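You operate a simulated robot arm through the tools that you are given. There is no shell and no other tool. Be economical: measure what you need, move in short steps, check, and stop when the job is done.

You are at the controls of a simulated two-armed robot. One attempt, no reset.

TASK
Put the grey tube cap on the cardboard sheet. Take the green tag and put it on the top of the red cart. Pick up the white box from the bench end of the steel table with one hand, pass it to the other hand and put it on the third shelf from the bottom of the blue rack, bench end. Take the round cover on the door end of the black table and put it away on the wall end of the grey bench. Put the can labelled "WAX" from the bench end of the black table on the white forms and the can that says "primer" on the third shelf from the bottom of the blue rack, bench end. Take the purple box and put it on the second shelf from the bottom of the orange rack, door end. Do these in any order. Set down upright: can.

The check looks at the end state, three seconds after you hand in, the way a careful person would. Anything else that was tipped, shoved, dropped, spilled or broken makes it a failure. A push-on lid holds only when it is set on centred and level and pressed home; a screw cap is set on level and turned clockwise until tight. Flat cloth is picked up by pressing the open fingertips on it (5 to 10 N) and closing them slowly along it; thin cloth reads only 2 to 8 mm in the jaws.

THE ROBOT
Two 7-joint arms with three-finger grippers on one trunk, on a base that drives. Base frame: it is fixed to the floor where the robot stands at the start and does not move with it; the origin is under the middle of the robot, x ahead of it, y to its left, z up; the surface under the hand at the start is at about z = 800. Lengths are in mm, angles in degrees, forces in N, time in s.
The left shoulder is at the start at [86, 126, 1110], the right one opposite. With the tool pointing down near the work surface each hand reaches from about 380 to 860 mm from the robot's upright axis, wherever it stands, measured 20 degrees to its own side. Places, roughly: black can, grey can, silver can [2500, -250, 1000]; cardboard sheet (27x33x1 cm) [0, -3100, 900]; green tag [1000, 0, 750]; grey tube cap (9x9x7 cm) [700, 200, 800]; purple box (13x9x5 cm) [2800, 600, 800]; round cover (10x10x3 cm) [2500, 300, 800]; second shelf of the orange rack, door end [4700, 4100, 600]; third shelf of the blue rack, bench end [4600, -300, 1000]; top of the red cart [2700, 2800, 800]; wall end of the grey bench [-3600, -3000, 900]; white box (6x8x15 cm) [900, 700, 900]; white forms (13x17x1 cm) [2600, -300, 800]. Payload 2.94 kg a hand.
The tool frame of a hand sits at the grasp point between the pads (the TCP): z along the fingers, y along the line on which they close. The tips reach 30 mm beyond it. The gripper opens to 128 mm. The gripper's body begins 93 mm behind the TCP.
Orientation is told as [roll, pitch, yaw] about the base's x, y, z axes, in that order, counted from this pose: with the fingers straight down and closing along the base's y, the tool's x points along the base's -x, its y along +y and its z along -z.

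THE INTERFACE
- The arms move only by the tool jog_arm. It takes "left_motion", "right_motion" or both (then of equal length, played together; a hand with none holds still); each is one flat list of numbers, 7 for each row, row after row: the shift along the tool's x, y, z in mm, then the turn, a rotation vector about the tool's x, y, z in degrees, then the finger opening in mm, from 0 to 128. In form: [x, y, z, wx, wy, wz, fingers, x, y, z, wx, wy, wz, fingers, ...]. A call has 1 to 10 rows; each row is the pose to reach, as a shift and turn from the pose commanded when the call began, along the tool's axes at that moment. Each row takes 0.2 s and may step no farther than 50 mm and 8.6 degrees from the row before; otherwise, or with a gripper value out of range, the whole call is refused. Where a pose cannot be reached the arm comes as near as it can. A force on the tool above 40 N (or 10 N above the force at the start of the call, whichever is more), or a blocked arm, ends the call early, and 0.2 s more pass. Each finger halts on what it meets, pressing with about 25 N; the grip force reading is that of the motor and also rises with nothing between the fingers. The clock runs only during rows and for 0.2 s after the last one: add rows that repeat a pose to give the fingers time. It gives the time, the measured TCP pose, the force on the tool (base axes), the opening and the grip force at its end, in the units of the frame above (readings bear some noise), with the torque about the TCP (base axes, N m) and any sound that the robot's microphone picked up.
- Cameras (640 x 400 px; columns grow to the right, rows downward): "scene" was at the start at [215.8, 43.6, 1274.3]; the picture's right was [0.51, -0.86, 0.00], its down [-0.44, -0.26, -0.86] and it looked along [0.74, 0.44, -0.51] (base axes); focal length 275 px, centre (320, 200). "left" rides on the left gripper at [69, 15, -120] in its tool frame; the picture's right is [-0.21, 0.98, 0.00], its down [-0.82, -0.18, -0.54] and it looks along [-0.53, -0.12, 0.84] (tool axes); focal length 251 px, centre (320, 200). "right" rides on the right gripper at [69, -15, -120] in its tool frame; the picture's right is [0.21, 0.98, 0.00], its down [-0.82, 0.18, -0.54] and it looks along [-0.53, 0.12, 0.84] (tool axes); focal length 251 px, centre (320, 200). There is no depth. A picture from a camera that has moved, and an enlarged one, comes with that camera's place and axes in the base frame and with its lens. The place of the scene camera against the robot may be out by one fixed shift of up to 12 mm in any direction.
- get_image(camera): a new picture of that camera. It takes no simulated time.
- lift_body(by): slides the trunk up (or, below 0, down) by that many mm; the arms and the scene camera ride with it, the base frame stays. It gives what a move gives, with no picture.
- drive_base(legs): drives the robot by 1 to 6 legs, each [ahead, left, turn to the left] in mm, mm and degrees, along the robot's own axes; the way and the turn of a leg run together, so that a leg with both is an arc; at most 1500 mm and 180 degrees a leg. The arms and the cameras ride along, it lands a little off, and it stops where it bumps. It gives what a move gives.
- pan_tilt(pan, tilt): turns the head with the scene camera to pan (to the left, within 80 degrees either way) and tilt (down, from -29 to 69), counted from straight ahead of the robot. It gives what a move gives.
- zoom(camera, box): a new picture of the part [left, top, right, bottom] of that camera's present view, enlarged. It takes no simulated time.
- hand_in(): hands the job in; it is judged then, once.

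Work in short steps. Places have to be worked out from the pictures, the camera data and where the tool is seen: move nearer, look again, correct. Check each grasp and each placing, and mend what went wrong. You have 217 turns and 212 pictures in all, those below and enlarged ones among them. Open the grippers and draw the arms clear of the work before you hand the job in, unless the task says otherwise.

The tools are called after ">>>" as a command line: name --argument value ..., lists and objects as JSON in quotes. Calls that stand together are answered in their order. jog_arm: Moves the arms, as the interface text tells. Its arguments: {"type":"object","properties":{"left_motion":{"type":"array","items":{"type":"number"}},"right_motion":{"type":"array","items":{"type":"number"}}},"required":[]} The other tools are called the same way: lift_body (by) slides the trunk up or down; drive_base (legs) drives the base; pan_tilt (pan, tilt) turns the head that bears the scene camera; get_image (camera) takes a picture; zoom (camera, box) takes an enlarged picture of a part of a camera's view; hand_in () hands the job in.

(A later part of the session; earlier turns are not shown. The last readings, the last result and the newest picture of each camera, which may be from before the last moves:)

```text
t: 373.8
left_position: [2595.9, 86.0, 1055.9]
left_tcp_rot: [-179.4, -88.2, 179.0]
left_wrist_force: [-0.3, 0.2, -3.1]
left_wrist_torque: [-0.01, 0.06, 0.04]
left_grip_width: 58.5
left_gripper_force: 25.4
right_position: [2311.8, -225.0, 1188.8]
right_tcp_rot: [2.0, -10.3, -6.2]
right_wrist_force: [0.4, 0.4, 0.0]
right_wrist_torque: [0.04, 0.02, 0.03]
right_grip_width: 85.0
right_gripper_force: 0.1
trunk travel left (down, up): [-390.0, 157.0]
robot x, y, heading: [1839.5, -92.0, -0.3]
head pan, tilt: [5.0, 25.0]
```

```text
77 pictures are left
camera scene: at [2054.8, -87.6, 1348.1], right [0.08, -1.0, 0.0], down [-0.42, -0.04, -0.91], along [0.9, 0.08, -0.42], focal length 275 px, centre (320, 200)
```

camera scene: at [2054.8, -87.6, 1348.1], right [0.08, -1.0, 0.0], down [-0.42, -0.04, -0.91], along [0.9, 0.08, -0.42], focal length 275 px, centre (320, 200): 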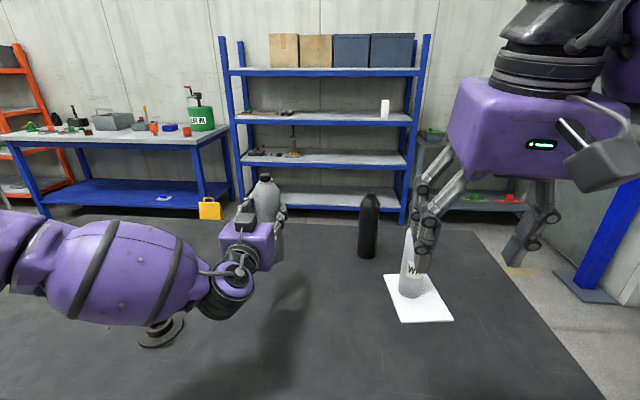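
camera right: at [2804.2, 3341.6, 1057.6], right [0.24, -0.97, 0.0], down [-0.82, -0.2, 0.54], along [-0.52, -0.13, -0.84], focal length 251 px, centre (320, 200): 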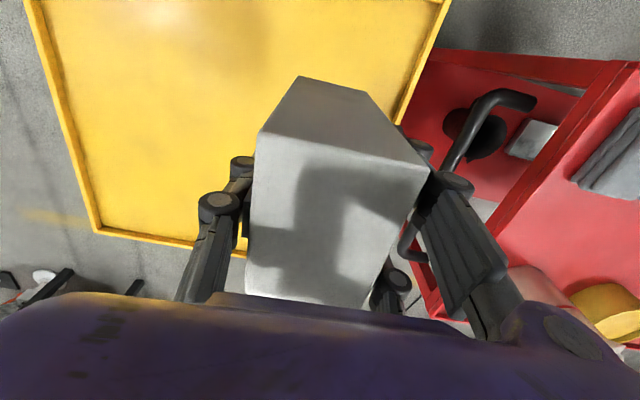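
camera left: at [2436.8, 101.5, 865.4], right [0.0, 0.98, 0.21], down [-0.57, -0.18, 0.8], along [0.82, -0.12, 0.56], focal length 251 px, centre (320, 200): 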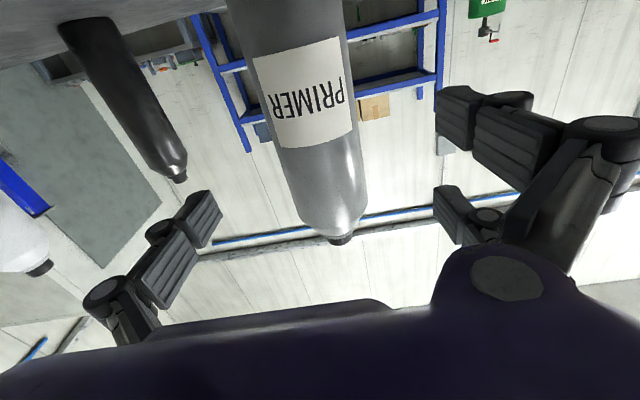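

Primer held (58.4 mm), and the white box is visibly on shelf 3 of 4. I drive back around the south end to the rack.

>>> drive_base --legs '[[-400, 0, 0.2], [0, -1100, 0], [1400, 0, 0], [560, 0, 0], [0, 790, 0]]'

>>> lift_body --by 110

>>> get_image --camera "scene"

>>> get_image --camera "left"

```text
t: 401.9
left_position: [4147.1, -243.8, 1056.8]
left_tcp_rot: [-179.1, -88.0, 177.5]
left_wrist_force: [-0.1, 0.2, -4.0]
left_wrist_torque: [0.01, 0.05, 0.01]
left_grip_width: 58.0
left_gripper_force: 25.2
right_position: [3857.1, -547.9, 1188.5]
right_tcp_rot: [2.2, -10.3, -7.5]
right_wrist_force: [0.2, 0.3, -0.7]
right_wrist_torque: [0.0, 0.0, -0.01]
right_grip_width: 85.0
right_gripper_force: 0.0
trunk travel left (down, up): [-390.0, 157.0]
robot x, y, heading: [3388.0, -404.8, -1.6]
head pan, tilt: [5.0, 25.0]
```

```text
t: 403.3
left_position: [4122.8, -242.6, 1311.7]
left_tcp_rot: [179.6, -76.9, 178.6]
left_wrist_force: [-0.4, 0.0, -4.3]
left_wrist_torque: [-0.02, 0.03, 0.03]
left_grip_width: 57.7
left_gripper_force: 25.1
right_position: [3857.5, -547.2, 1297.0]
right_tcp_rot: [2.0, -10.2, -7.6]
right_wrist_force: [0.7, -0.8, 0.7]
right_wrist_torque: [-0.03, 0.03, 0.03]
right_grip_width: 84.8
right_gripper_force: 0.1
trunk travel left (down, up): [-500.0, 47.0]
robot x, y, heading: [3387.7, -405.0, -1.5]
head pan, tilt: [5.0, 25.0]
```

```text
76 pictures are left
camera scene: at [3547.1, -403.5, 1473.8], right [0.06, -1.0, 0.0], down [-0.42, -0.03, -0.91], along [0.9, 0.06, -0.42], focal length 275 px, centre (320, 200)
```

scene: 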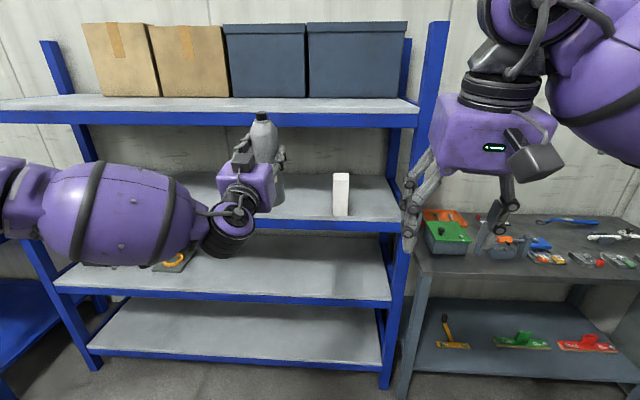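

```text
75 pictures are left
camera left: at [4021.5, -224.4, 1218.1], right [-0.02, 0.98, 0.21], down [-0.72, -0.16, 0.68], along [0.7, -0.14, 0.7], focal length 251 px, centre (320, 200)
```

left: 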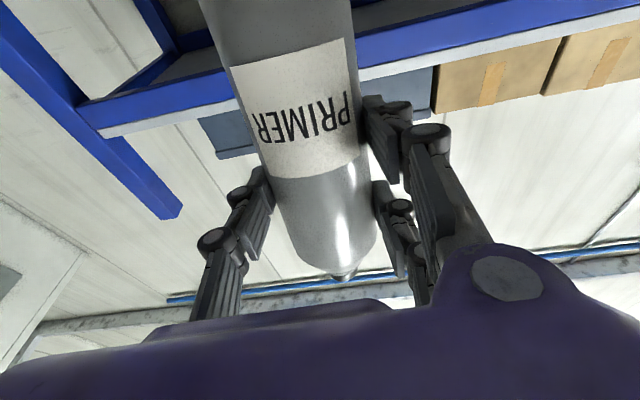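

The left arm shifted oddly on the lift (now too high and tilted 11°). I lower the trunk again and check the pose.

>>> lift_body --by -60

```text
t: 404.3
left_position: [4122.9, -242.3, 1253.4]
left_tcp_rot: [179.9, -76.8, 178.5]
left_wrist_force: [0.4, -0.4, -3.7]
left_wrist_torque: [0.0, 0.11, -0.01]
left_grip_width: 57.9
left_gripper_force: 25.0
right_position: [3856.3, -548.0, 1239.1]
right_tcp_rot: [2.2, -10.4, -7.5]
right_wrist_force: [-0.1, 0.2, 0.1]
right_wrist_torque: [0.0, 0.01, -0.02]
right_grip_width: 85.0
right_gripper_force: 0.1
trunk travel left (down, up): [-440.0, 107.0]
robot x, y, heading: [3388.6, -401.0, -1.4]
head pan, tilt: [5.0, 25.0]
```

I level the hand again (−11° pitch) and lower it to about z 1165.

>>> jog_arm --left_motion '[20, 0, 11, 0, -3, 0, 50, 40, 0, 21, 0, -6, 0, 50, 60, 0, 32, 0, -9, 0, 50, 81, 0, 43, 0, -11, 0, 50, 81, 0, 43, 0, -11, 0, 50]'

>>> get_image --camera "left"

```text
t: 405.5
left_position: [4150.3, -211.7, 1211.9]
left_tcp_rot: [179.9, -66.0, 178.3]
left_wrist_force: [-0.3, 0.1, -4.2]
left_wrist_torque: [-0.03, 0.1, 0.0]
left_grip_width: 57.7
left_gripper_force: 25.1
left hand out of reach, approached as far as the arm can: row 2, 3, 4, 5
right_position: [3855.3, -547.9, 1239.1]
right_tcp_rot: [2.2, -10.3, -7.4]
right_wrist_force: [1.1, 0.0, 0.6]
right_wrist_torque: [0.0, -0.01, 0.0]
right_grip_width: 85.0
right_gripper_force: 0.0
trunk travel left (down, up): [-440.0, 107.0]
robot x, y, heading: [3389.5, -404.2, -1.5]
head pan, tilt: [5.0, 25.0]
```

```text
74 pictures are left
camera left: at [4068.5, -194.3, 1100.6], right [-0.06, 0.98, 0.2], down [-0.83, -0.16, 0.53], along [0.55, -0.13, 0.83], focal length 251 px, centre (320, 200)
```

left: 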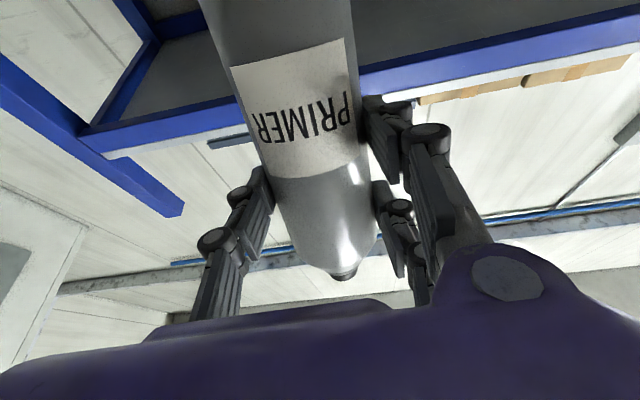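

I misread the wrap: the hand now points 24° up. I rotate it back +22° while lowering.

>>> jog_arm --left_motion '[14, -5, -6, 0, 7, 0, 50, 28, -10, -12, 0, 14, 0, 50, 43, -15, -19, 0, 22, 0, 50, 43, -15, -19, 0, 22, 0, 50]'

>>> get_image --camera "left"

>>> get_image --camera "scene"

```text
t: 406.5
left_position: [4152.0, -225.9, 1164.4]
left_tcp_rot: [178.8, -87.9, 179.6]
left_wrist_force: [-0.4, 0.0, -3.2]
left_wrist_torque: [-0.04, 0.08, 0.05]
left_grip_width: 57.9
left_gripper_force: 24.9
right_position: [3857.4, -549.0, 1238.9]
right_tcp_rot: [2.1, -10.4, -7.3]
right_wrist_force: [-0.1, -0.9, -0.6]
right_wrist_torque: [-0.01, -0.02, 0.03]
right_grip_width: 84.8
right_gripper_force: 0.1
trunk travel left (down, up): [-440.0, 107.0]
robot x, y, heading: [3388.6, -404.6, -1.5]
head pan, tilt: [5.0, 25.0]
```

```text
73 pictures are left
camera left: at [4032.7, -207.6, 1092.2], right [0.02, 0.98, 0.22], down [-0.57, -0.16, 0.8], along [0.82, -0.14, 0.56], focal length 251 px, centre (320, 200)
```

left: 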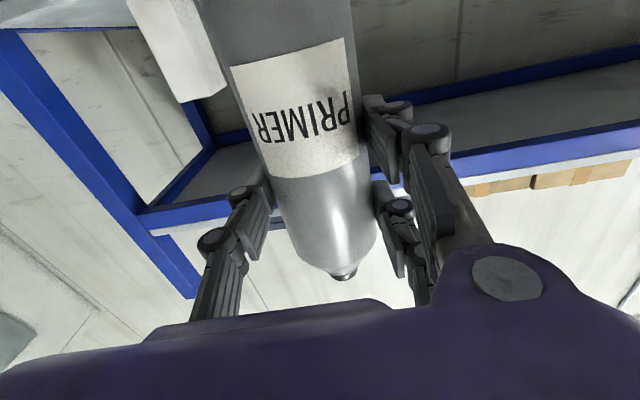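

```text
72 pictures are left
camera scene: at [3585.7, -404.3, 1402.8], right [0.06, -1.0, 0.0], down [-0.42, -0.03, -0.91], along [0.9, 0.06, -0.42], focal length 275 px, centre (320, 200)
```

scene: 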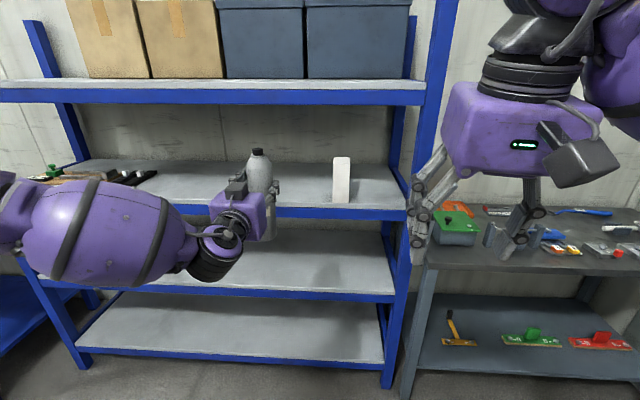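

Upright again. I drive into the shelf: 300 mm ahead.

>>> drive_base --legs '[[200, 0, 1.5], [100, 0, 0]]'

>>> get_image --camera "left"

>>> zoom --camera "scene" --box '[180, 120, 400, 280]'

```text
t: 408.9
left_position: [4446.0, -204.0, 1164.9]
left_tcp_rot: [179.5, -87.8, -179.4]
left_wrist_force: [0.3, -0.7, -4.1]
left_wrist_torque: [0.01, 0.08, -0.02]
left_grip_width: 57.9
left_gripper_force: 25.4
right_position: [4161.2, -536.3, 1239.2]
right_tcp_rot: [2.3, -10.4, -5.7]
right_wrist_force: [0.0, 0.0, 0.5]
right_wrist_torque: [-0.02, 0.02, 0.03]
right_grip_width: 85.0
right_gripper_force: 0.0
trunk travel left (down, up): [-440.0, 107.0]
robot x, y, heading: [3685.5, -404.0, 0.4]
head pan, tilt: [5.0, 25.0]
```

```text
71 pictures are left
camera left: at [4326.6, -190.3, 1092.6], right [-0.01, 0.98, 0.21], down [-0.57, -0.18, 0.8], along [0.82, -0.12, 0.56], focal length 251 px, centre (320, 200)
```

left: 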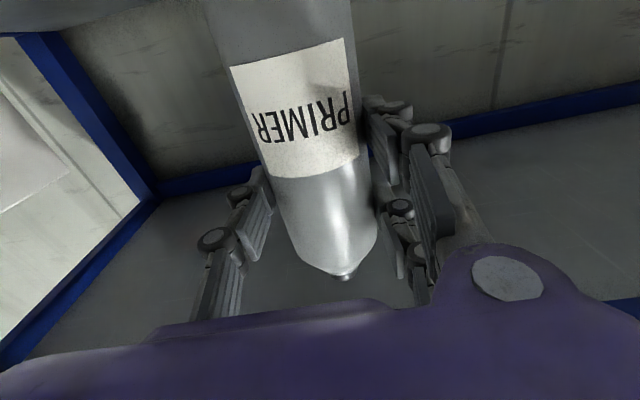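

```text
2.50 times, centred on (290, 200) of scene
camera zoom: at [3885.3, -400.6, 1402.9], right [0.09, -1.0, 0.0], down [-0.42, -0.04, -0.91], along [0.9, 0.08, -0.42], focal length 688 px, centre (395, 200)
```

zoom: 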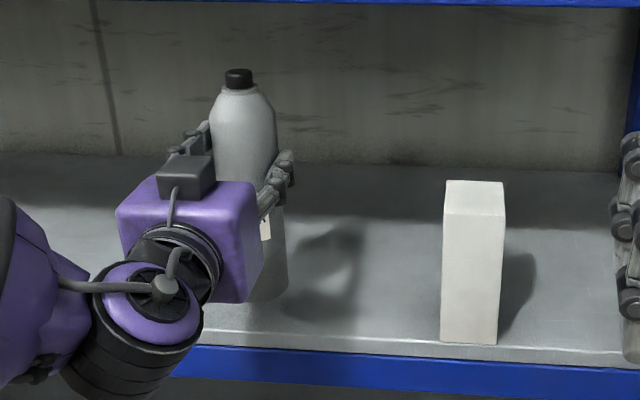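

>>> drive_base --legs '[[22, 0, 0]]'

>>> lift_body --by -24

>>> jog_arm --left_motion '[2, 0, 0, 0, 0, 0, 50, 4, 0, 0, 0, 0, 0, 50, 6, 0, 0, 0, 0, 0, 50]'

>>> zoom --camera "scene" --box '[180, 120, 400, 280]'

```text
t: 409.7
left_position: [4463.8, -204.8, 1165.1]
left_tcp_rot: [179.4, -87.6, -179.4]
left_wrist_force: [-0.6, -0.2, -4.3]
left_wrist_torque: [-0.03, 0.04, -0.02]
left_grip_width: 58.0
left_gripper_force: 25.2
right_position: [4179.3, -534.9, 1241.3]
right_tcp_rot: [2.1, -10.5, -5.7]
right_wrist_force: [-0.1, -0.5, 0.5]
right_wrist_torque: [0.0, -0.04, 0.01]
right_grip_width: 85.2
right_gripper_force: 0.2
trunk travel left (down, up): [-440.0, 107.0]
robot x, y, heading: [3713.1, -405.4, 0.3]
head pan, tilt: [5.0, 25.0]
```

```text
t: 410.4
left_position: [4467.7, -204.5, 1139.7]
left_tcp_rot: [179.0, -88.0, -178.9]
left_wrist_force: [-0.1, 0.5, -3.9]
left_wrist_torque: [0.0, 0.06, -0.02]
left_grip_width: 58.0
left_gripper_force: 24.7
right_position: [4181.9, -534.5, 1215.2]
right_tcp_rot: [2.2, -10.4, -5.7]
right_wrist_force: [-0.3, 0.0, 0.4]
right_wrist_torque: [0.05, 0.01, -0.01]
right_grip_width: 84.8
right_gripper_force: 0.0
trunk travel left (down, up): [-416.0, 131.0]
robot x, y, heading: [3706.4, -412.0, 0.4]
head pan, tilt: [5.0, 25.0]
```

```text
t: 411.2
left_position: [4466.8, -203.7, 1137.0]
left_tcp_rot: [-179.7, -87.5, 179.8]
left_wrist_force: [-0.9, 1.7, 8.8]
left_wrist_torque: [0.23, 0.27, -0.06]
left_grip_width: 57.8
left_gripper_force: 24.7
right_position: [4181.2, -535.7, 1216.2]
right_tcp_rot: [2.2, -10.6, -5.7]
right_wrist_force: [0.1, 0.5, -0.7]
right_wrist_torque: [-0.02, -0.01, 0.0]
right_grip_width: 85.1
right_gripper_force: 0.1
trunk travel left (down, up): [-416.0, 131.0]
robot x, y, heading: [3711.6, -404.9, 0.0]
head pan, tilt: [5.0, 25.0]
```

```text
2.50 times, centred on (290, 200) of scene
camera zoom: at [3914.9, -400.3, 1376.3], right [0.09, -1.0, 0.0], down [-0.42, -0.04, -0.91], along [0.9, 0.08, -0.42], focal length 688 px, centre (395, 200)
```

zoom: 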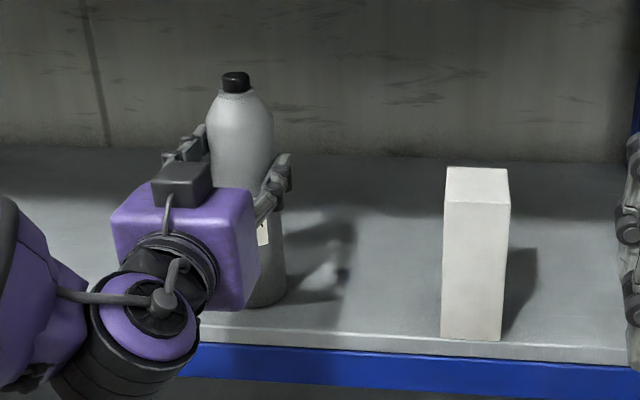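

Contact (≈13 N). I relax, open, and back straight out.

>>> jog_arm --left_motion '[-3, 0, 0, 0, 0, 0, 60, -3, 0, 0, 0, 0, 0, 75, -3, 0, 0, 0, 0, 0, 90, -3, 0, 0, 0, 0, 0, 105, -3, 0, 0, 0, 0, 0, 110]'

>>> drive_base --legs '[[-330, 0, 0]]'

>>> get_image --camera "scene"

```text
t: 412.4
left_position: [4466.2, -203.3, 1137.8]
left_tcp_rot: [179.4, -87.8, -179.4]
left_wrist_force: [-0.2, -0.1, -0.6]
left_wrist_torque: [0.02, 0.03, 0.03]
left_grip_width: 109.9
left_gripper_force: 0.1
right_position: [4181.8, -535.4, 1214.9]
right_tcp_rot: [2.2, -10.3, -5.6]
right_wrist_force: [0.1, -0.2, 1.0]
right_wrist_torque: [0.01, -0.04, 0.0]
right_grip_width: 85.1
right_gripper_force: 0.2
trunk travel left (down, up): [-416.0, 131.0]
robot x, y, heading: [3712.6, -407.4, 0.2]
head pan, tilt: [5.0, 25.0]
```

```text
t: 414.5
left_position: [4145.7, -203.8, 1138.2]
left_tcp_rot: [179.2, -87.8, -179.2]
left_wrist_force: [0.6, -0.7, -0.4]
left_wrist_torque: [0.06, 0.0, 0.03]
left_grip_width: 110.0
left_gripper_force: 0.0
right_position: [3861.3, -537.1, 1215.7]
right_tcp_rot: [2.2, -10.5, -5.6]
right_wrist_force: [0.5, 0.3, -0.5]
right_wrist_torque: [-0.03, 0.0, 0.01]
right_grip_width: 84.9
right_gripper_force: 0.1
trunk travel left (down, up): [-416.0, 131.0]
robot x, y, heading: [3389.8, -407.0, 0.5]
head pan, tilt: [5.0, 25.0]
```

```text
68 pictures are left
camera scene: at [3596.3, -402.0, 1375.9], right [0.1, -1.0, 0.0], down [-0.42, -0.04, -0.91], along [0.9, 0.09, -0.42], focal length 275 px, centre (320, 200)
```

scene: 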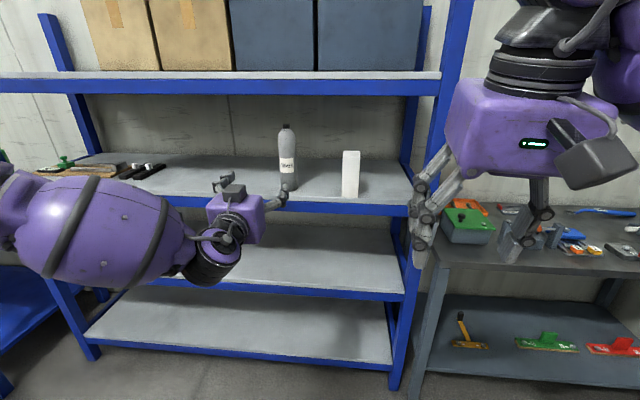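

Primer and white box are both upright on shelf 3. Next the purple box: I pitch the left hand down to ~45°, then drive north and turn to face the black table from the east.

>>> jog_arm --left_motion '[0, 0, -10, 0, 7, 0, 128, 0, 0, -25, 0, 14, 0, 128, 0, 0, -40, 0, 21, 0, 128, 0, 0, -55, 0, 28, 0, 128, 0, 0, -70, 0, 35, 0, 128, 0, 0, -85, 0, 42, 0, 128, 0, 0, -100, 0, 47, 0, 128]'

>>> drive_base --legs '[[0, 1200, 0], [0, 0, 179.5]]'

>>> pan_tilt --pan 10 --tilt 35

>>> get_image --camera "scene"

>>> get_image --camera "left"

```text
t: 416.1
left_position: [4045.3, -204.8, 1133.9]
left_tcp_rot: [0.1, -45.1, 0.1]
left_wrist_force: [-0.6, 0.1, -0.3]
left_wrist_torque: [0.01, 0.0, -0.02]
left_grip_width: 127.8
left_gripper_force: 0.1
right_position: [3862.6, -536.4, 1215.3]
right_tcp_rot: [2.3, -10.3, -5.5]
right_wrist_force: [-0.2, 0.8, 0.4]
right_wrist_torque: [0.02, -0.02, 0.02]
right_grip_width: 84.9
right_gripper_force: 0.0
trunk travel left (down, up): [-416.0, 131.0]
robot x, y, heading: [3389.6, -410.1, 0.7]
head pan, tilt: [5.0, 25.0]
```

```text
t: 434.2
left_position: [2713.5, 607.6, 1134.7]
left_tcp_rot: [0.0, -45.2, 179.2]
left_wrist_force: [0.7, 0.1, 0.3]
left_wrist_torque: [-0.02, 0.01, 0.02]
left_grip_width: 128.2
left_gripper_force: 0.0
right_position: [2903.0, 935.5, 1215.6]
right_tcp_rot: [2.3, -10.3, 173.5]
right_wrist_force: [-0.2, -0.3, 0.7]
right_wrist_torque: [0.01, -0.03, 0.0]
right_grip_width: 84.8
right_gripper_force: 0.0
trunk travel left (down, up): [-416.0, 131.0]
robot x, y, heading: [3372.2, 801.0, 179.3]
head pan, tilt: [5.0, 25.0]
```

```text
t: 435.0
left_position: [2714.6, 608.0, 1133.5]
left_tcp_rot: [0.0, -45.3, 179.2]
left_wrist_force: [-0.1, -0.4, -0.9]
left_wrist_torque: [0.0, -0.03, -0.02]
left_grip_width: 128.0
left_gripper_force: 0.0
right_position: [2901.9, 934.9, 1215.7]
right_tcp_rot: [2.1, -10.4, 173.6]
right_wrist_force: [0.9, -0.3, 0.0]
right_wrist_torque: [0.02, -0.01, -0.01]
right_grip_width: 84.8
right_gripper_force: 0.0
trunk travel left (down, up): [-416.0, 131.0]
robot x, y, heading: [3373.5, 797.3, 179.6]
head pan, tilt: [10.0, 35.0]
```

```text
67 pictures are left
camera scene: at [3188.5, 784.0, 1360.2], right [-0.17, 0.99, 0.0], down [0.57, 0.09, -0.82], along [-0.81, -0.14, -0.57], focal length 275 px, centre (320, 200)
```

scene: 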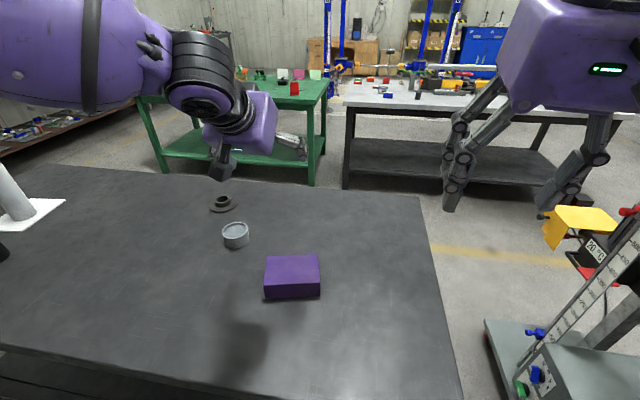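

```text
66 pictures are left
camera left: at [2846.1, 589.1, 1170.8], right [-0.16, -0.97, 0.15], down [-0.19, 0.18, 0.96], along [-0.97, 0.13, -0.22], focal length 251 px, centre (320, 200)
```

left: 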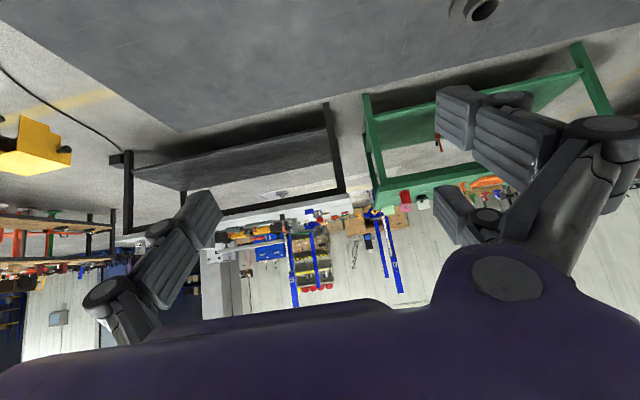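

The purple box lies with its 130 mm side along y, so it must be turned 90° before a pitched shelf placement. I bring the left hand vertical and yaw it 86° over the box.

>>> jog_arm --left_motion '[0, 0, 0, 0, 8, 0, 128, 0, 0, 0, 0, 16, 0, 128, 0, 0, 0, 0, 24, 0, 128, 0, 0, 0, 0, 32, 0, 128, 0, 0, 0, 0, 40, 0, 128, 0, 0, 0, 0, 45, 0, 128]'

>>> jog_arm --left_motion '[5, -3, 19, 0, 0, 8.5, 128, 10, -6, 38, 0, 0, 17, 128, 15, -10, 57, 0, 0, 25.5, 128, 20, -13, 76, 0, 0, 34, 128, 25, -16, 95, 0, 0, 42.5, 128, 30, -19, 110, 0, 0, 51, 128, 35, -22, 125, 0, 0, 59.5, 128, 40, -26, 140, 0, 0, 68, 128, 45, -29, 150, 0, 0, 76.5, 128, 49, -32, 160, 0, 0, 85, 128]'

>>> get_image --camera "left"

>>> zoom --camera "scene" --box '[200, 150, 400, 320]'

```text
t: 436.4
left_position: [2754.1, 572.0, 1122.5]
left_tcp_rot: [0.0, -0.1, 179.4]
left_wrist_force: [0.0, 0.7, 0.6]
left_wrist_torque: [-0.07, 0.06, 0.0]
left_grip_width: 127.7
left_gripper_force: 0.1
left hand out of reach, approached as far as the arm can: row 5, 6
right_position: [2904.2, 934.8, 1215.7]
right_tcp_rot: [2.3, -10.3, 173.6]
right_wrist_force: [-0.4, -0.3, 0.2]
right_wrist_torque: [0.04, 0.01, -0.03]
right_grip_width: 84.6
right_gripper_force: 0.0
trunk travel left (down, up): [-416.0, 131.0]
robot x, y, heading: [3373.8, 800.2, 179.8]
head pan, tilt: [10.0, 35.0]
```

```text
t: 438.6
left_position: [2801.8, 605.0, 962.4]
left_tcp_rot: [0.3, 0.0, 94.0]
left_wrist_force: [-0.6, -0.1, -0.8]
left_wrist_torque: [-0.02, 0.02, 0.02]
left_grip_width: 127.8
left_gripper_force: 0.1
right_position: [2902.7, 935.1, 1215.7]
right_tcp_rot: [2.2, -10.4, 173.5]
right_wrist_force: [-0.1, -0.1, 0.8]
right_wrist_torque: [-0.03, 0.01, 0.04]
right_grip_width: 84.8
right_gripper_force: 0.0
trunk travel left (down, up): [-416.0, 131.0]
robot x, y, heading: [3369.6, 801.1, 179.6]
head pan, tilt: [10.0, 35.0]
```

```text
65 pictures are left
camera left: at [2789.8, 534.2, 1083.6], right [-0.99, 0.14, 0.0], down [0.12, 0.83, 0.54], along [0.08, 0.54, -0.84], focal length 251 px, centre (320, 200)
```

left: 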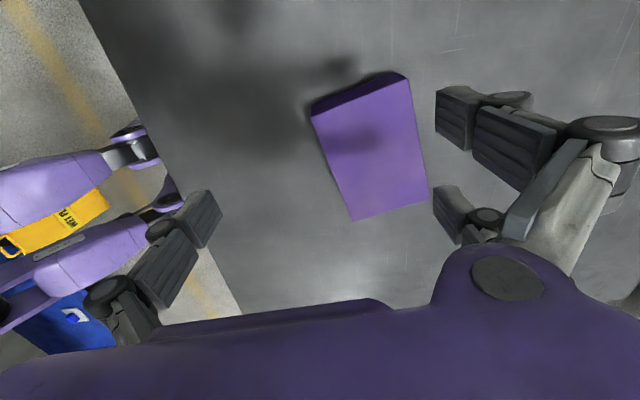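

```text
2.35 times, centred on (300, 235) of scene
camera zoom: at [3188.4, 783.9, 1360.2], right [-0.17, 0.99, 0.0], down [0.57, 0.1, -0.82], along [-0.81, -0.14, -0.57], focal length 647 px, centre (367, 118)
```

zoom: 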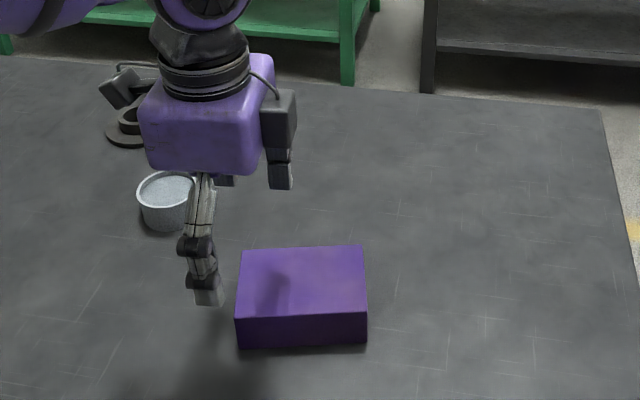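

Box centre [2750, 643], short axis 13° off x. I align and descend around it.

>>> jog_arm --left_motion '[-21, 24, 0, 0, 0, -4.5, 128, -42, 48, 0, 0, 0, -9, 128, -42, 48, 40, 0, 0, -9, 128, -42, 48, 40, 0, 0, -9, 128]'

>>> get_image --camera "left"

```text
t: 439.6
left_position: [2769.7, 602.5, 955.2]
left_tcp_rot: [0.4, -0.1, 103.3]
left_wrist_force: [0.4, 0.1, 0.0]
left_wrist_torque: [0.01, -0.02, -0.01]
left_grip_width: 128.3
left_gripper_force: 0.1
left hand out of reach, approached as far as the arm can: row 1, 2, 3, 4
right_position: [2903.5, 934.9, 1215.1]
right_tcp_rot: [2.2, -10.4, 173.5]
right_wrist_force: [-0.4, 0.1, -0.3]
right_wrist_torque: [-0.02, -0.02, 0.0]
right_grip_width: 85.2
right_gripper_force: 0.0
trunk travel left (down, up): [-416.0, 131.0]
robot x, y, heading: [3370.0, 801.6, 179.3]
head pan, tilt: [10.0, 35.0]
```

```text
63 pictures are left
camera left: at [2769.5, 531.7, 1075.9], right [-1.0, -0.02, 0.01], down [-0.01, 0.84, 0.54], along [-0.01, 0.54, -0.84], focal length 251 px, centre (320, 200)
```

left: 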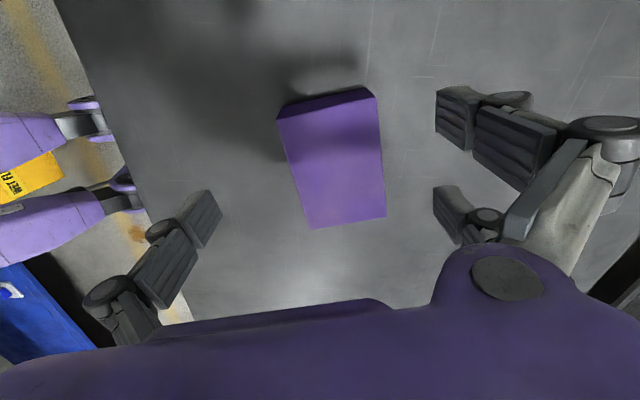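

Lateral reach limit; I shift the base instead (20 ahead, 41 right), then descend.

>>> drive_base --legs '[[20, -41, 0]]'

>>> jog_arm --left_motion '[0, 0, 30, 0, 0, 0, 128, 0, 0, 65, 0, 0, 0, 128, 0, 0, 65, 0, 0, 0, 128]'

>>> get_image --camera "left"

```text
t: 440.6
left_position: [2749.8, 643.5, 954.2]
left_tcp_rot: [0.3, -0.3, 103.2]
left_wrist_force: [0.1, -0.1, -0.5]
left_wrist_torque: [-0.03, -0.02, -0.02]
left_grip_width: 127.9
left_gripper_force: 0.1
right_position: [2883.1, 974.8, 1215.1]
right_tcp_rot: [2.3, -10.4, 173.5]
right_wrist_force: [0.6, 1.0, 0.4]
right_wrist_torque: [-0.01, 0.0, -0.01]
right_grip_width: 85.0
right_gripper_force: 0.0
trunk travel left (down, up): [-416.0, 131.0]
robot x, y, heading: [3348.8, 839.9, 179.6]
head pan, tilt: [10.0, 35.0]
```

```text
t: 441.4
left_position: [2755.3, 639.0, 925.1]
left_tcp_rot: [0.5, -0.3, 103.3]
left_wrist_force: [1.2, 1.5, -0.2]
left_wrist_torque: [0.01, -0.03, 0.0]
left_grip_width: 127.9
left_gripper_force: 0.1
left hand out of reach, approached as far as the arm can: row 1, 2, 3
right_position: [2884.3, 974.9, 1216.1]
right_tcp_rot: [2.2, -10.3, 173.6]
right_wrist_force: [0.6, -0.1, 0.1]
right_wrist_torque: [0.06, 0.02, -0.02]
right_grip_width: 84.9
right_gripper_force: 0.0
trunk travel left (down, up): [-416.0, 131.0]
robot x, y, heading: [3352.2, 837.3, 179.8]
head pan, tilt: [10.0, 35.0]
```

```text
62 pictures are left
camera left: at [2756.3, 566.9, 1046.8], right [-1.0, -0.02, 0.01], down [-0.01, 0.84, 0.54], along [-0.02, 0.54, -0.84], focal length 251 px, centre (320, 200)
```

left: 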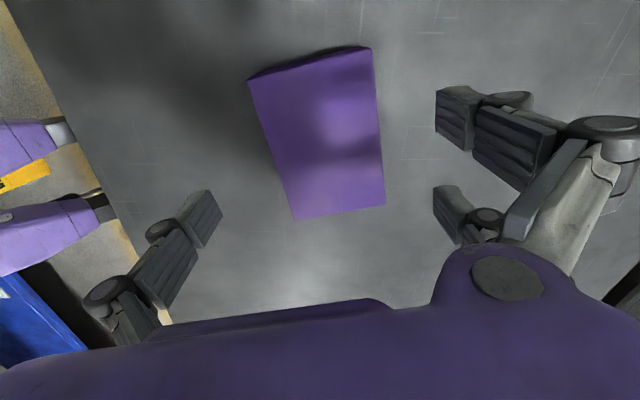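

Centred within 7 mm. I lower by the trunk 86 mm (arm is at its own limit) and close.

>>> lift_body --by -70

>>> lift_body --by -14

>>> jog_arm --left_motion '[0, 4, 0, 0, 0, 0, 115, 0, 4, 0, 0, 0, 0, 100, 0, 4, 0, 0, 0, 0, 90, 0, 4, 0, 0, 0, 0, 80, 0, 4, 0, 0, 0, 0, 75, 0, 4, 0, 0, 0, 0, 75]'

>>> get_image --camera "left"

```text
t: 442.5
left_position: [2755.9, 635.2, 856.6]
left_tcp_rot: [0.4, -0.2, 103.3]
left_wrist_force: [0.2, -1.5, -0.3]
left_wrist_torque: [0.03, 0.04, -0.04]
left_grip_width: 128.2
left_gripper_force: 0.2
right_position: [2883.5, 974.2, 1145.2]
right_tcp_rot: [2.2, -10.5, 173.5]
right_wrist_force: [0.4, -0.1, 0.1]
right_wrist_torque: [-0.01, 0.01, 0.01]
right_grip_width: 84.9
right_gripper_force: 0.0
trunk travel left (down, up): [-346.0, 201.0]
robot x, y, heading: [3350.3, 840.1, 179.3]
head pan, tilt: [10.0, 35.0]
```

```text
t: 443.1
left_position: [2756.9, 635.2, 842.4]
left_tcp_rot: [0.5, -0.2, 103.2]
left_wrist_force: [-0.3, -0.3, 0.2]
left_wrist_torque: [0.02, 0.03, 0.0]
left_grip_width: 128.1
left_gripper_force: 0.0
right_position: [2884.1, 974.6, 1132.6]
right_tcp_rot: [2.2, -10.4, 173.4]
right_wrist_force: [0.1, -0.2, -0.3]
right_wrist_torque: [-0.01, 0.03, -0.01]
right_grip_width: 85.0
right_gripper_force: 0.0
trunk travel left (down, up): [-332.0, 215.0]
robot x, y, heading: [3352.8, 836.3, 179.7]
head pan, tilt: [10.0, 35.0]
```

```text
t: 444.5
left_position: [2753.0, 635.4, 842.3]
left_tcp_rot: [0.4, -0.3, 103.2]
left_wrist_force: [0.5, -0.8, 3.6]
left_wrist_torque: [0.06, -0.43, -0.05]
left_grip_width: 90.0
left_gripper_force: 25.0
right_position: [2882.9, 974.4, 1132.3]
right_tcp_rot: [2.2, -10.4, 173.5]
right_wrist_force: [-0.3, -0.5, 0.2]
right_wrist_torque: [-0.01, 0.01, 0.02]
right_grip_width: 85.1
right_gripper_force: 0.1
trunk travel left (down, up): [-332.0, 215.0]
robot x, y, heading: [3353.1, 843.3, 179.6]
head pan, tilt: [10.0, 35.0]
```

```text
61 pictures are left
camera left: at [2753.1, 563.1, 964.0], right [-1.0, -0.01, 0.01], down [-0.01, 0.84, 0.54], along [-0.01, 0.54, -0.84], focal length 251 px, centre (320, 200)
```

left: 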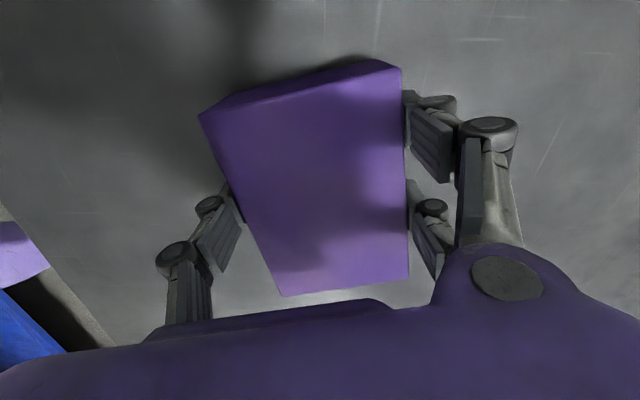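

Gripped (90 mm). I lift 40 mm, rotate it −76° so its long side points forward, and set it down again.

>>> lift_body --by 40

>>> jog_arm --left_motion '[0, 0, 0, 0, 0, -8.5, 75, 0, 0, 0, 0, 0, -17, 75, 0, 0, 0, 0, 0, -25.5, 75, 0, 0, 0, 0, 0, -34, 75, 0, 0, 0, 0, 0, -42.5, 75, 0, 0, 0, 0, 0, -51, 75, 0, 0, 0, 0, 0, -59.5, 75, 0, 0, 0, 0, 0, -68, 75, 0, 0, 0, 0, 0, -76.3, 75, 0, 0, 0, 0, 0, -76.3, 75]'

>>> get_image --camera "scene"

```text
t: 445.3
left_position: [2751.9, 634.0, 881.4]
left_tcp_rot: [0.3, 0.0, 103.3]
left_wrist_force: [0.0, 1.1, -4.1]
left_wrist_torque: [-0.02, -0.01, 0.01]
left_grip_width: 89.8
left_gripper_force: 25.5
right_position: [2882.3, 975.6, 1171.4]
right_tcp_rot: [2.0, -10.4, 173.4]
right_wrist_force: [-0.2, -0.3, -1.1]
right_wrist_torque: [0.0, -0.02, 0.0]
right_grip_width: 85.1
right_gripper_force: 0.0
trunk travel left (down, up): [-372.0, 175.0]
robot x, y, heading: [3349.8, 840.3, 179.4]
head pan, tilt: [10.0, 35.0]
```

```text
t: 447.5
left_position: [2752.2, 634.0, 881.9]
left_tcp_rot: [-0.1, -0.3, 179.7]
left_wrist_force: [-0.5, -0.1, -3.8]
left_wrist_torque: [0.01, -0.03, 0.03]
left_grip_width: 89.8
left_gripper_force: 25.4
right_position: [2882.7, 974.3, 1172.0]
right_tcp_rot: [2.1, -10.5, 173.5]
right_wrist_force: [0.8, 0.2, 0.0]
right_wrist_torque: [-0.02, 0.04, 0.01]
right_grip_width: 85.1
right_gripper_force: 0.1
trunk travel left (down, up): [-372.0, 175.0]
robot x, y, heading: [3350.3, 840.1, 179.6]
head pan, tilt: [10.0, 35.0]
```

```text
60 pictures are left
camera scene: at [3155.6, 824.0, 1314.0], right [-0.17, 0.99, 0.0], down [0.57, 0.1, -0.82], along [-0.81, -0.14, -0.57], focal length 275 px, centre (320, 200)
```

scene: 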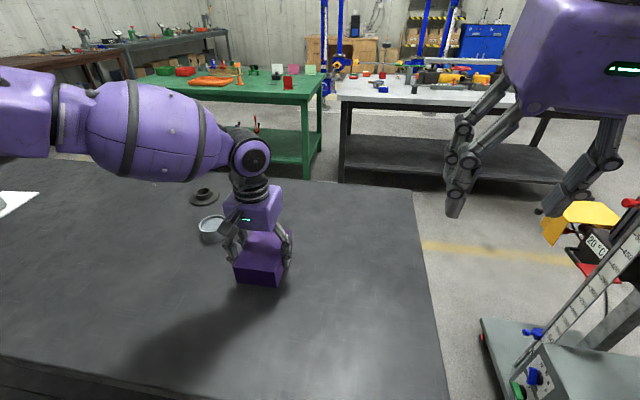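

Now set it down here (trunk −39), open, and rise.

>>> lift_body --by -37

>>> jog_arm --left_motion '[0, 0, 1.5, 0, 0, 0, 75, 0, 0, 3, 0, 0, 0, 75, 0, 0, 4, 0, 0, 0, 75]'

```text
t: 448.3
left_position: [2752.3, 633.9, 846.5]
left_tcp_rot: [0.0, -0.4, 179.5]
left_wrist_force: [0.5, 0.0, -4.2]
left_wrist_torque: [-0.01, -0.06, -0.01]
left_grip_width: 89.8
left_gripper_force: 25.6
right_position: [2883.0, 975.1, 1134.3]
right_tcp_rot: [2.2, -10.5, 173.5]
right_wrist_force: [-0.1, 0.3, -0.3]
right_wrist_torque: [0.03, -0.02, 0.01]
right_grip_width: 84.8
right_gripper_force: 0.1
trunk travel left (down, up): [-335.0, 212.0]
robot x, y, heading: [3354.9, 838.4, 179.3]
head pan, tilt: [10.0, 35.0]
```

```text
t: 449.1
left_position: [2751.7, 633.4, 841.6]
left_tcp_rot: [-0.1, -0.5, 179.6]
left_wrist_force: [0.5, -1.6, 9.3]
left_wrist_torque: [-0.54, -0.37, -0.07]
left_grip_width: 90.2
left_gripper_force: 24.9
right_position: [2884.1, 975.3, 1134.5]
right_tcp_rot: [2.2, -10.4, 173.5]
right_wrist_force: [-0.6, 0.4, 1.0]
right_wrist_torque: [-0.02, -0.03, -0.01]
right_grip_width: 84.8
right_gripper_force: 0.1
trunk travel left (down, up): [-335.0, 212.0]
robot x, y, heading: [3352.0, 843.4, 179.4]
head pan, tilt: [10.0, 35.0]
```

Contact. I open, rise 100 mm, then pitch the hand −45°.

>>> jog_arm --left_motion '[0, 0, -2, 0, 0, 0, 95, 0, 0, -2, 0, 0, 0, 110, 0, 0, -2, 0, 0, 0, 125, 0, 0, -2, 0, 0, 0, 128, 0, 0, -40, 0, 0, 0, 128, 0, 0, -80, 0, 0, 0, 128, 0, 0, -110, 0, 0, 0, 128]'

>>> jog_arm --left_motion '[4, 0, 0, 0, -8, 0, 128, 8, 0, 0, 0, -16, 0, 128, 12, 0, 0, 0, -24, 0, 128, 14, 0, 0, 0, -32, 0, 128, 14, 0, 0, 0, -40, 0, 128, 14, 0, 0, 0, -45, 0, 128, 14, 0, 0, 0, -45, 0, 128]'

>>> get_image --camera "scene"

>>> get_image --camera "left"

```text
t: 450.7
left_position: [2752.3, 635.0, 951.6]
left_tcp_rot: [-0.1, -0.3, 179.5]
left_wrist_force: [-0.3, -0.6, -0.6]
left_wrist_torque: [-0.01, 0.0, 0.0]
left_grip_width: 128.3
left_gripper_force: 0.2
right_position: [2883.9, 975.4, 1134.3]
right_tcp_rot: [2.3, -10.4, 173.4]
right_wrist_force: [0.4, 1.0, 1.0]
right_wrist_torque: [-0.01, 0.0, 0.01]
right_grip_width: 85.0
right_gripper_force: 0.2
trunk travel left (down, up): [-335.0, 212.0]
robot x, y, heading: [3353.9, 839.3, 179.2]
head pan, tilt: [10.0, 35.0]
```

```text
t: 452.3
left_position: [2768.3, 633.5, 950.6]
left_tcp_rot: [-0.2, -45.4, 179.6]
left_wrist_force: [-0.7, 0.3, 0.1]
left_wrist_torque: [0.01, 0.0, -0.01]
left_grip_width: 128.0
left_gripper_force: 0.0
right_position: [2884.4, 975.2, 1134.7]
right_tcp_rot: [2.1, -10.4, 173.5]
right_wrist_force: [0.3, -0.5, 0.7]
right_wrist_torque: [0.02, -0.02, 0.0]
right_grip_width: 85.0
right_gripper_force: 0.1
trunk travel left (down, up): [-335.0, 212.0]
robot x, y, heading: [3352.1, 838.4, 179.5]
head pan, tilt: [10.0, 35.0]
```

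```text
59 pictures are left
camera scene: at [3146.9, 824.3, 1277.5], right [-0.17, 0.99, 0.0], down [0.57, 0.09, -0.82], along [-0.81, -0.14, -0.57], focal length 275 px, centre (320, 200)
```

scene: 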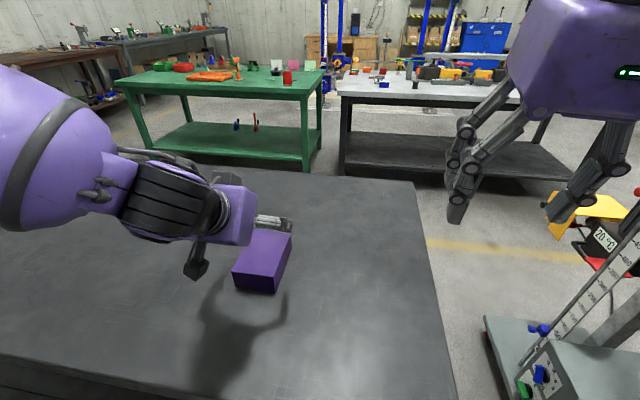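

```text
58 pictures are left
camera left: at [2899.8, 617.6, 987.7], right [-0.16, -0.98, 0.15], down [-0.19, 0.18, 0.97], along [-0.97, 0.12, -0.21], focal length 251 px, centre (320, 200)
```

left: 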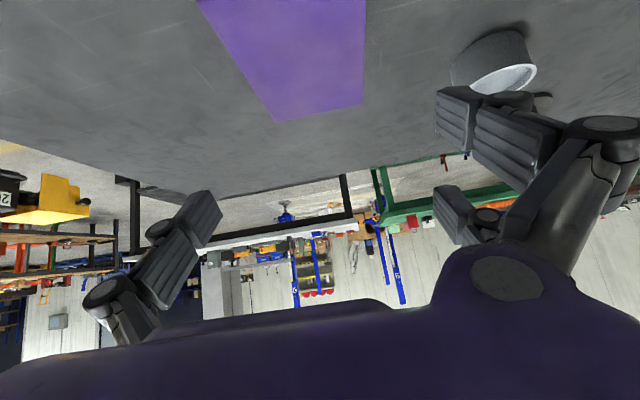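

I descend straight down 100 mm around the box and close.

>>> jog_arm --left_motion '[24, 0, 23, 0, 0, 0, 128, 47, 0, 47, 0, 0, 0, 128, 64, 0, 63, 0, 0, 0, 128, 71, 0, 70, 0, 0, 0, 128, 71, 0, 70, 0, 0, 0, 115, 71, 0, 70, 0, 0, 0, 100, 71, 0, 70, 0, 0, 0, 88, 71, 0, 70, 0, 0, 0, 78, 71, 0, 70, 0, 0, 0, 75]'

>>> get_image --camera "left"

```text
t: 454.3
left_position: [2767.7, 634.6, 851.1]
left_tcp_rot: [-0.1, -45.5, 179.6]
left_wrist_force: [0.2, -0.6, 0.0]
left_wrist_torque: [-0.17, 0.19, 0.0]
left_grip_width: 89.7
left_gripper_force: 24.8
right_position: [2883.8, 975.7, 1134.2]
right_tcp_rot: [2.3, -10.4, 173.4]
right_wrist_force: [-0.6, -0.6, -0.8]
right_wrist_torque: [-0.01, -0.01, -0.01]
right_grip_width: 85.0
right_gripper_force: 0.1
trunk travel left (down, up): [-335.0, 212.0]
robot x, y, heading: [3351.3, 838.7, 179.3]
head pan, tilt: [10.0, 35.0]
```

```text
57 pictures are left
camera left: at [2899.8, 617.9, 888.6], right [-0.16, -0.98, 0.15], down [-0.19, 0.18, 0.96], along [-0.97, 0.12, -0.21], focal length 251 px, centre (320, 200)
```

left: 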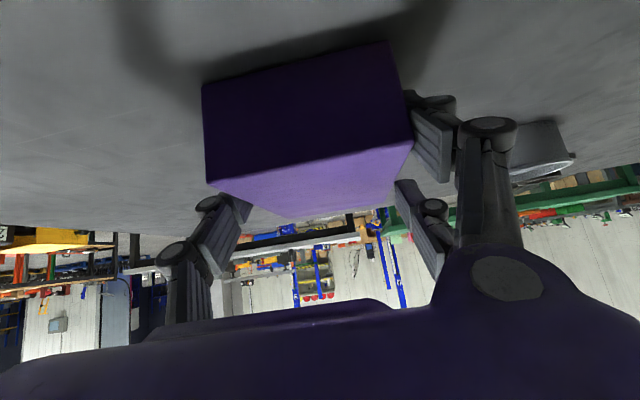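

Gripped. I lift, back up slightly, turn north and drive up the corridor toward the orange rack.

>>> lift_body --by 100

>>> drive_base --legs '[[-100, 0, 0], [0, 0, -89.5], [1500, 0, 0], [1000, 0, 0]]'

>>> pan_tilt --pan -45 --tilt 20

>>> get_image --camera "scene"

```text
t: 455.7
left_position: [2766.4, 633.4, 951.1]
left_tcp_rot: [-0.1, -45.1, 179.6]
left_wrist_force: [-0.5, 0.2, -4.4]
left_wrist_torque: [0.02, -0.11, -0.01]
left_grip_width: 90.0
left_gripper_force: 25.2
right_position: [2882.7, 975.1, 1234.3]
right_tcp_rot: [2.2, -10.2, 173.4]
right_wrist_force: [-0.9, -0.1, 0.4]
right_wrist_torque: [-0.04, -0.02, -0.02]
right_grip_width: 84.9
right_gripper_force: 0.0
trunk travel left (down, up): [-435.0, 112.0]
robot x, y, heading: [3356.9, 836.3, 179.7]
head pan, tilt: [10.0, 35.0]
```

```text
t: 472.3
left_position: [3220.6, 3887.0, 951.4]
left_tcp_rot: [-0.1, -45.4, 90.6]
left_wrist_force: [-0.5, 0.0, -4.1]
left_wrist_torque: [-0.12, 0.0, -0.01]
left_grip_width: 89.5
left_gripper_force: 25.1
right_position: [3561.7, 3777.6, 1234.3]
right_tcp_rot: [2.2, -10.4, 84.7]
right_wrist_force: [0.7, 0.5, 0.1]
right_wrist_torque: [-0.01, 0.04, 0.0]
right_grip_width: 84.9
right_gripper_force: 0.1
trunk travel left (down, up): [-435.0, 112.0]
robot x, y, heading: [3434.4, 3307.4, 90.7]
head pan, tilt: [10.0, 35.0]
```

```text
t: 473.5
left_position: [3219.8, 3887.3, 950.8]
left_tcp_rot: [-0.1, -45.3, 90.7]
left_wrist_force: [-0.7, -0.3, -5.2]
left_wrist_torque: [-0.1, 0.0, -0.01]
left_grip_width: 89.7
left_gripper_force: 24.8
right_position: [3563.1, 3777.3, 1234.1]
right_tcp_rot: [2.2, -10.5, 84.7]
right_wrist_force: [0.2, -0.6, 0.0]
right_wrist_torque: [0.0, 0.03, 0.01]
right_grip_width: 84.9
right_gripper_force: 0.0
trunk travel left (down, up): [-435.0, 112.0]
robot x, y, heading: [3438.3, 3306.0, 90.5]
head pan, tilt: [-45.0, 20.0]
```

```text
56 pictures are left
camera scene: at [3508.9, 3467.6, 1405.2], right [0.71, -0.7, 0.0], down [-0.24, -0.24, -0.94], along [0.66, 0.67, -0.34], focal length 275 px, centre (320, 200)
```

scene: 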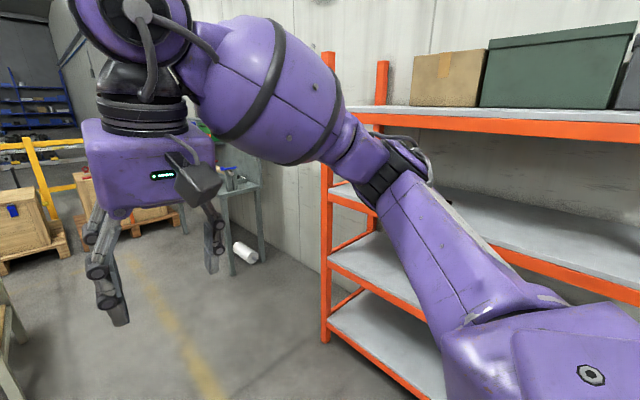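

The rack has four shelves; the door (north) end is at y≈4400, front x≈4440. I go 580 north, turn to face it and look.

>>> drive_base --legs '[[580, 0, 0], [0, 0, -90.5]]'

>>> pan_tilt --pan 10 --tilt 35

>>> get_image --camera "scene"

```text
t: 480.7
left_position: [4010.7, 4094.4, 951.0]
left_tcp_rot: [0.0, -45.3, 0.3]
left_wrist_force: [0.0, 0.1, -4.1]
left_wrist_torque: [0.01, 0.1, -0.03]
left_grip_width: 90.0
left_gripper_force: 25.3
right_position: [3899.6, 3753.0, 1234.2]
right_tcp_rot: [2.3, -10.4, -5.6]
right_wrist_force: [-0.3, 0.1, -0.3]
right_wrist_torque: [0.01, -0.02, -0.01]
right_grip_width: 85.1
right_gripper_force: 0.1
trunk travel left (down, up): [-435.0, 112.0]
robot x, y, heading: [3427.1, 3879.9, 0.3]
head pan, tilt: [-45.0, 20.0]
```

```text
t: 481.9
left_position: [4010.1, 4094.7, 951.3]
left_tcp_rot: [0.0, -45.3, 0.2]
left_wrist_force: [0.5, 0.1, -3.8]
left_wrist_torque: [-0.01, 0.09, -0.02]
left_grip_width: 89.7
left_gripper_force: 25.6
right_position: [3898.8, 3753.1, 1233.9]
right_tcp_rot: [2.2, -10.4, -5.7]
right_wrist_force: [0.0, 0.6, 0.0]
right_wrist_torque: [-0.05, 0.03, 0.02]
right_grip_width: 84.8
right_gripper_force: 0.1
trunk travel left (down, up): [-435.0, 112.0]
robot x, y, heading: [3430.8, 3882.5, 0.4]
head pan, tilt: [10.0, 35.0]
```

```text
55 pictures are left
camera scene: at [3621.1, 3894.4, 1381.4], right [0.18, -0.98, 0.0], down [-0.56, -0.1, -0.82], along [0.81, 0.15, -0.57], focal length 275 px, centre (320, 200)
```

scene: 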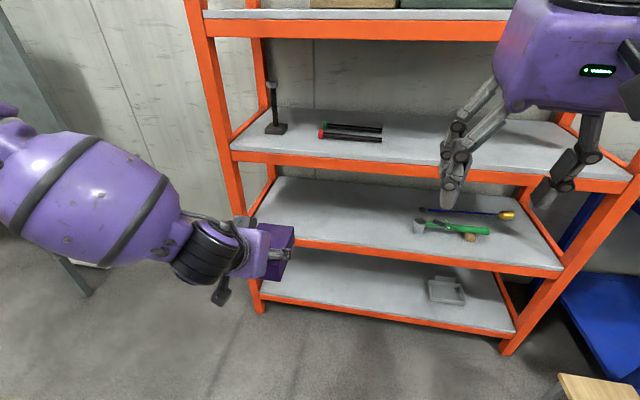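

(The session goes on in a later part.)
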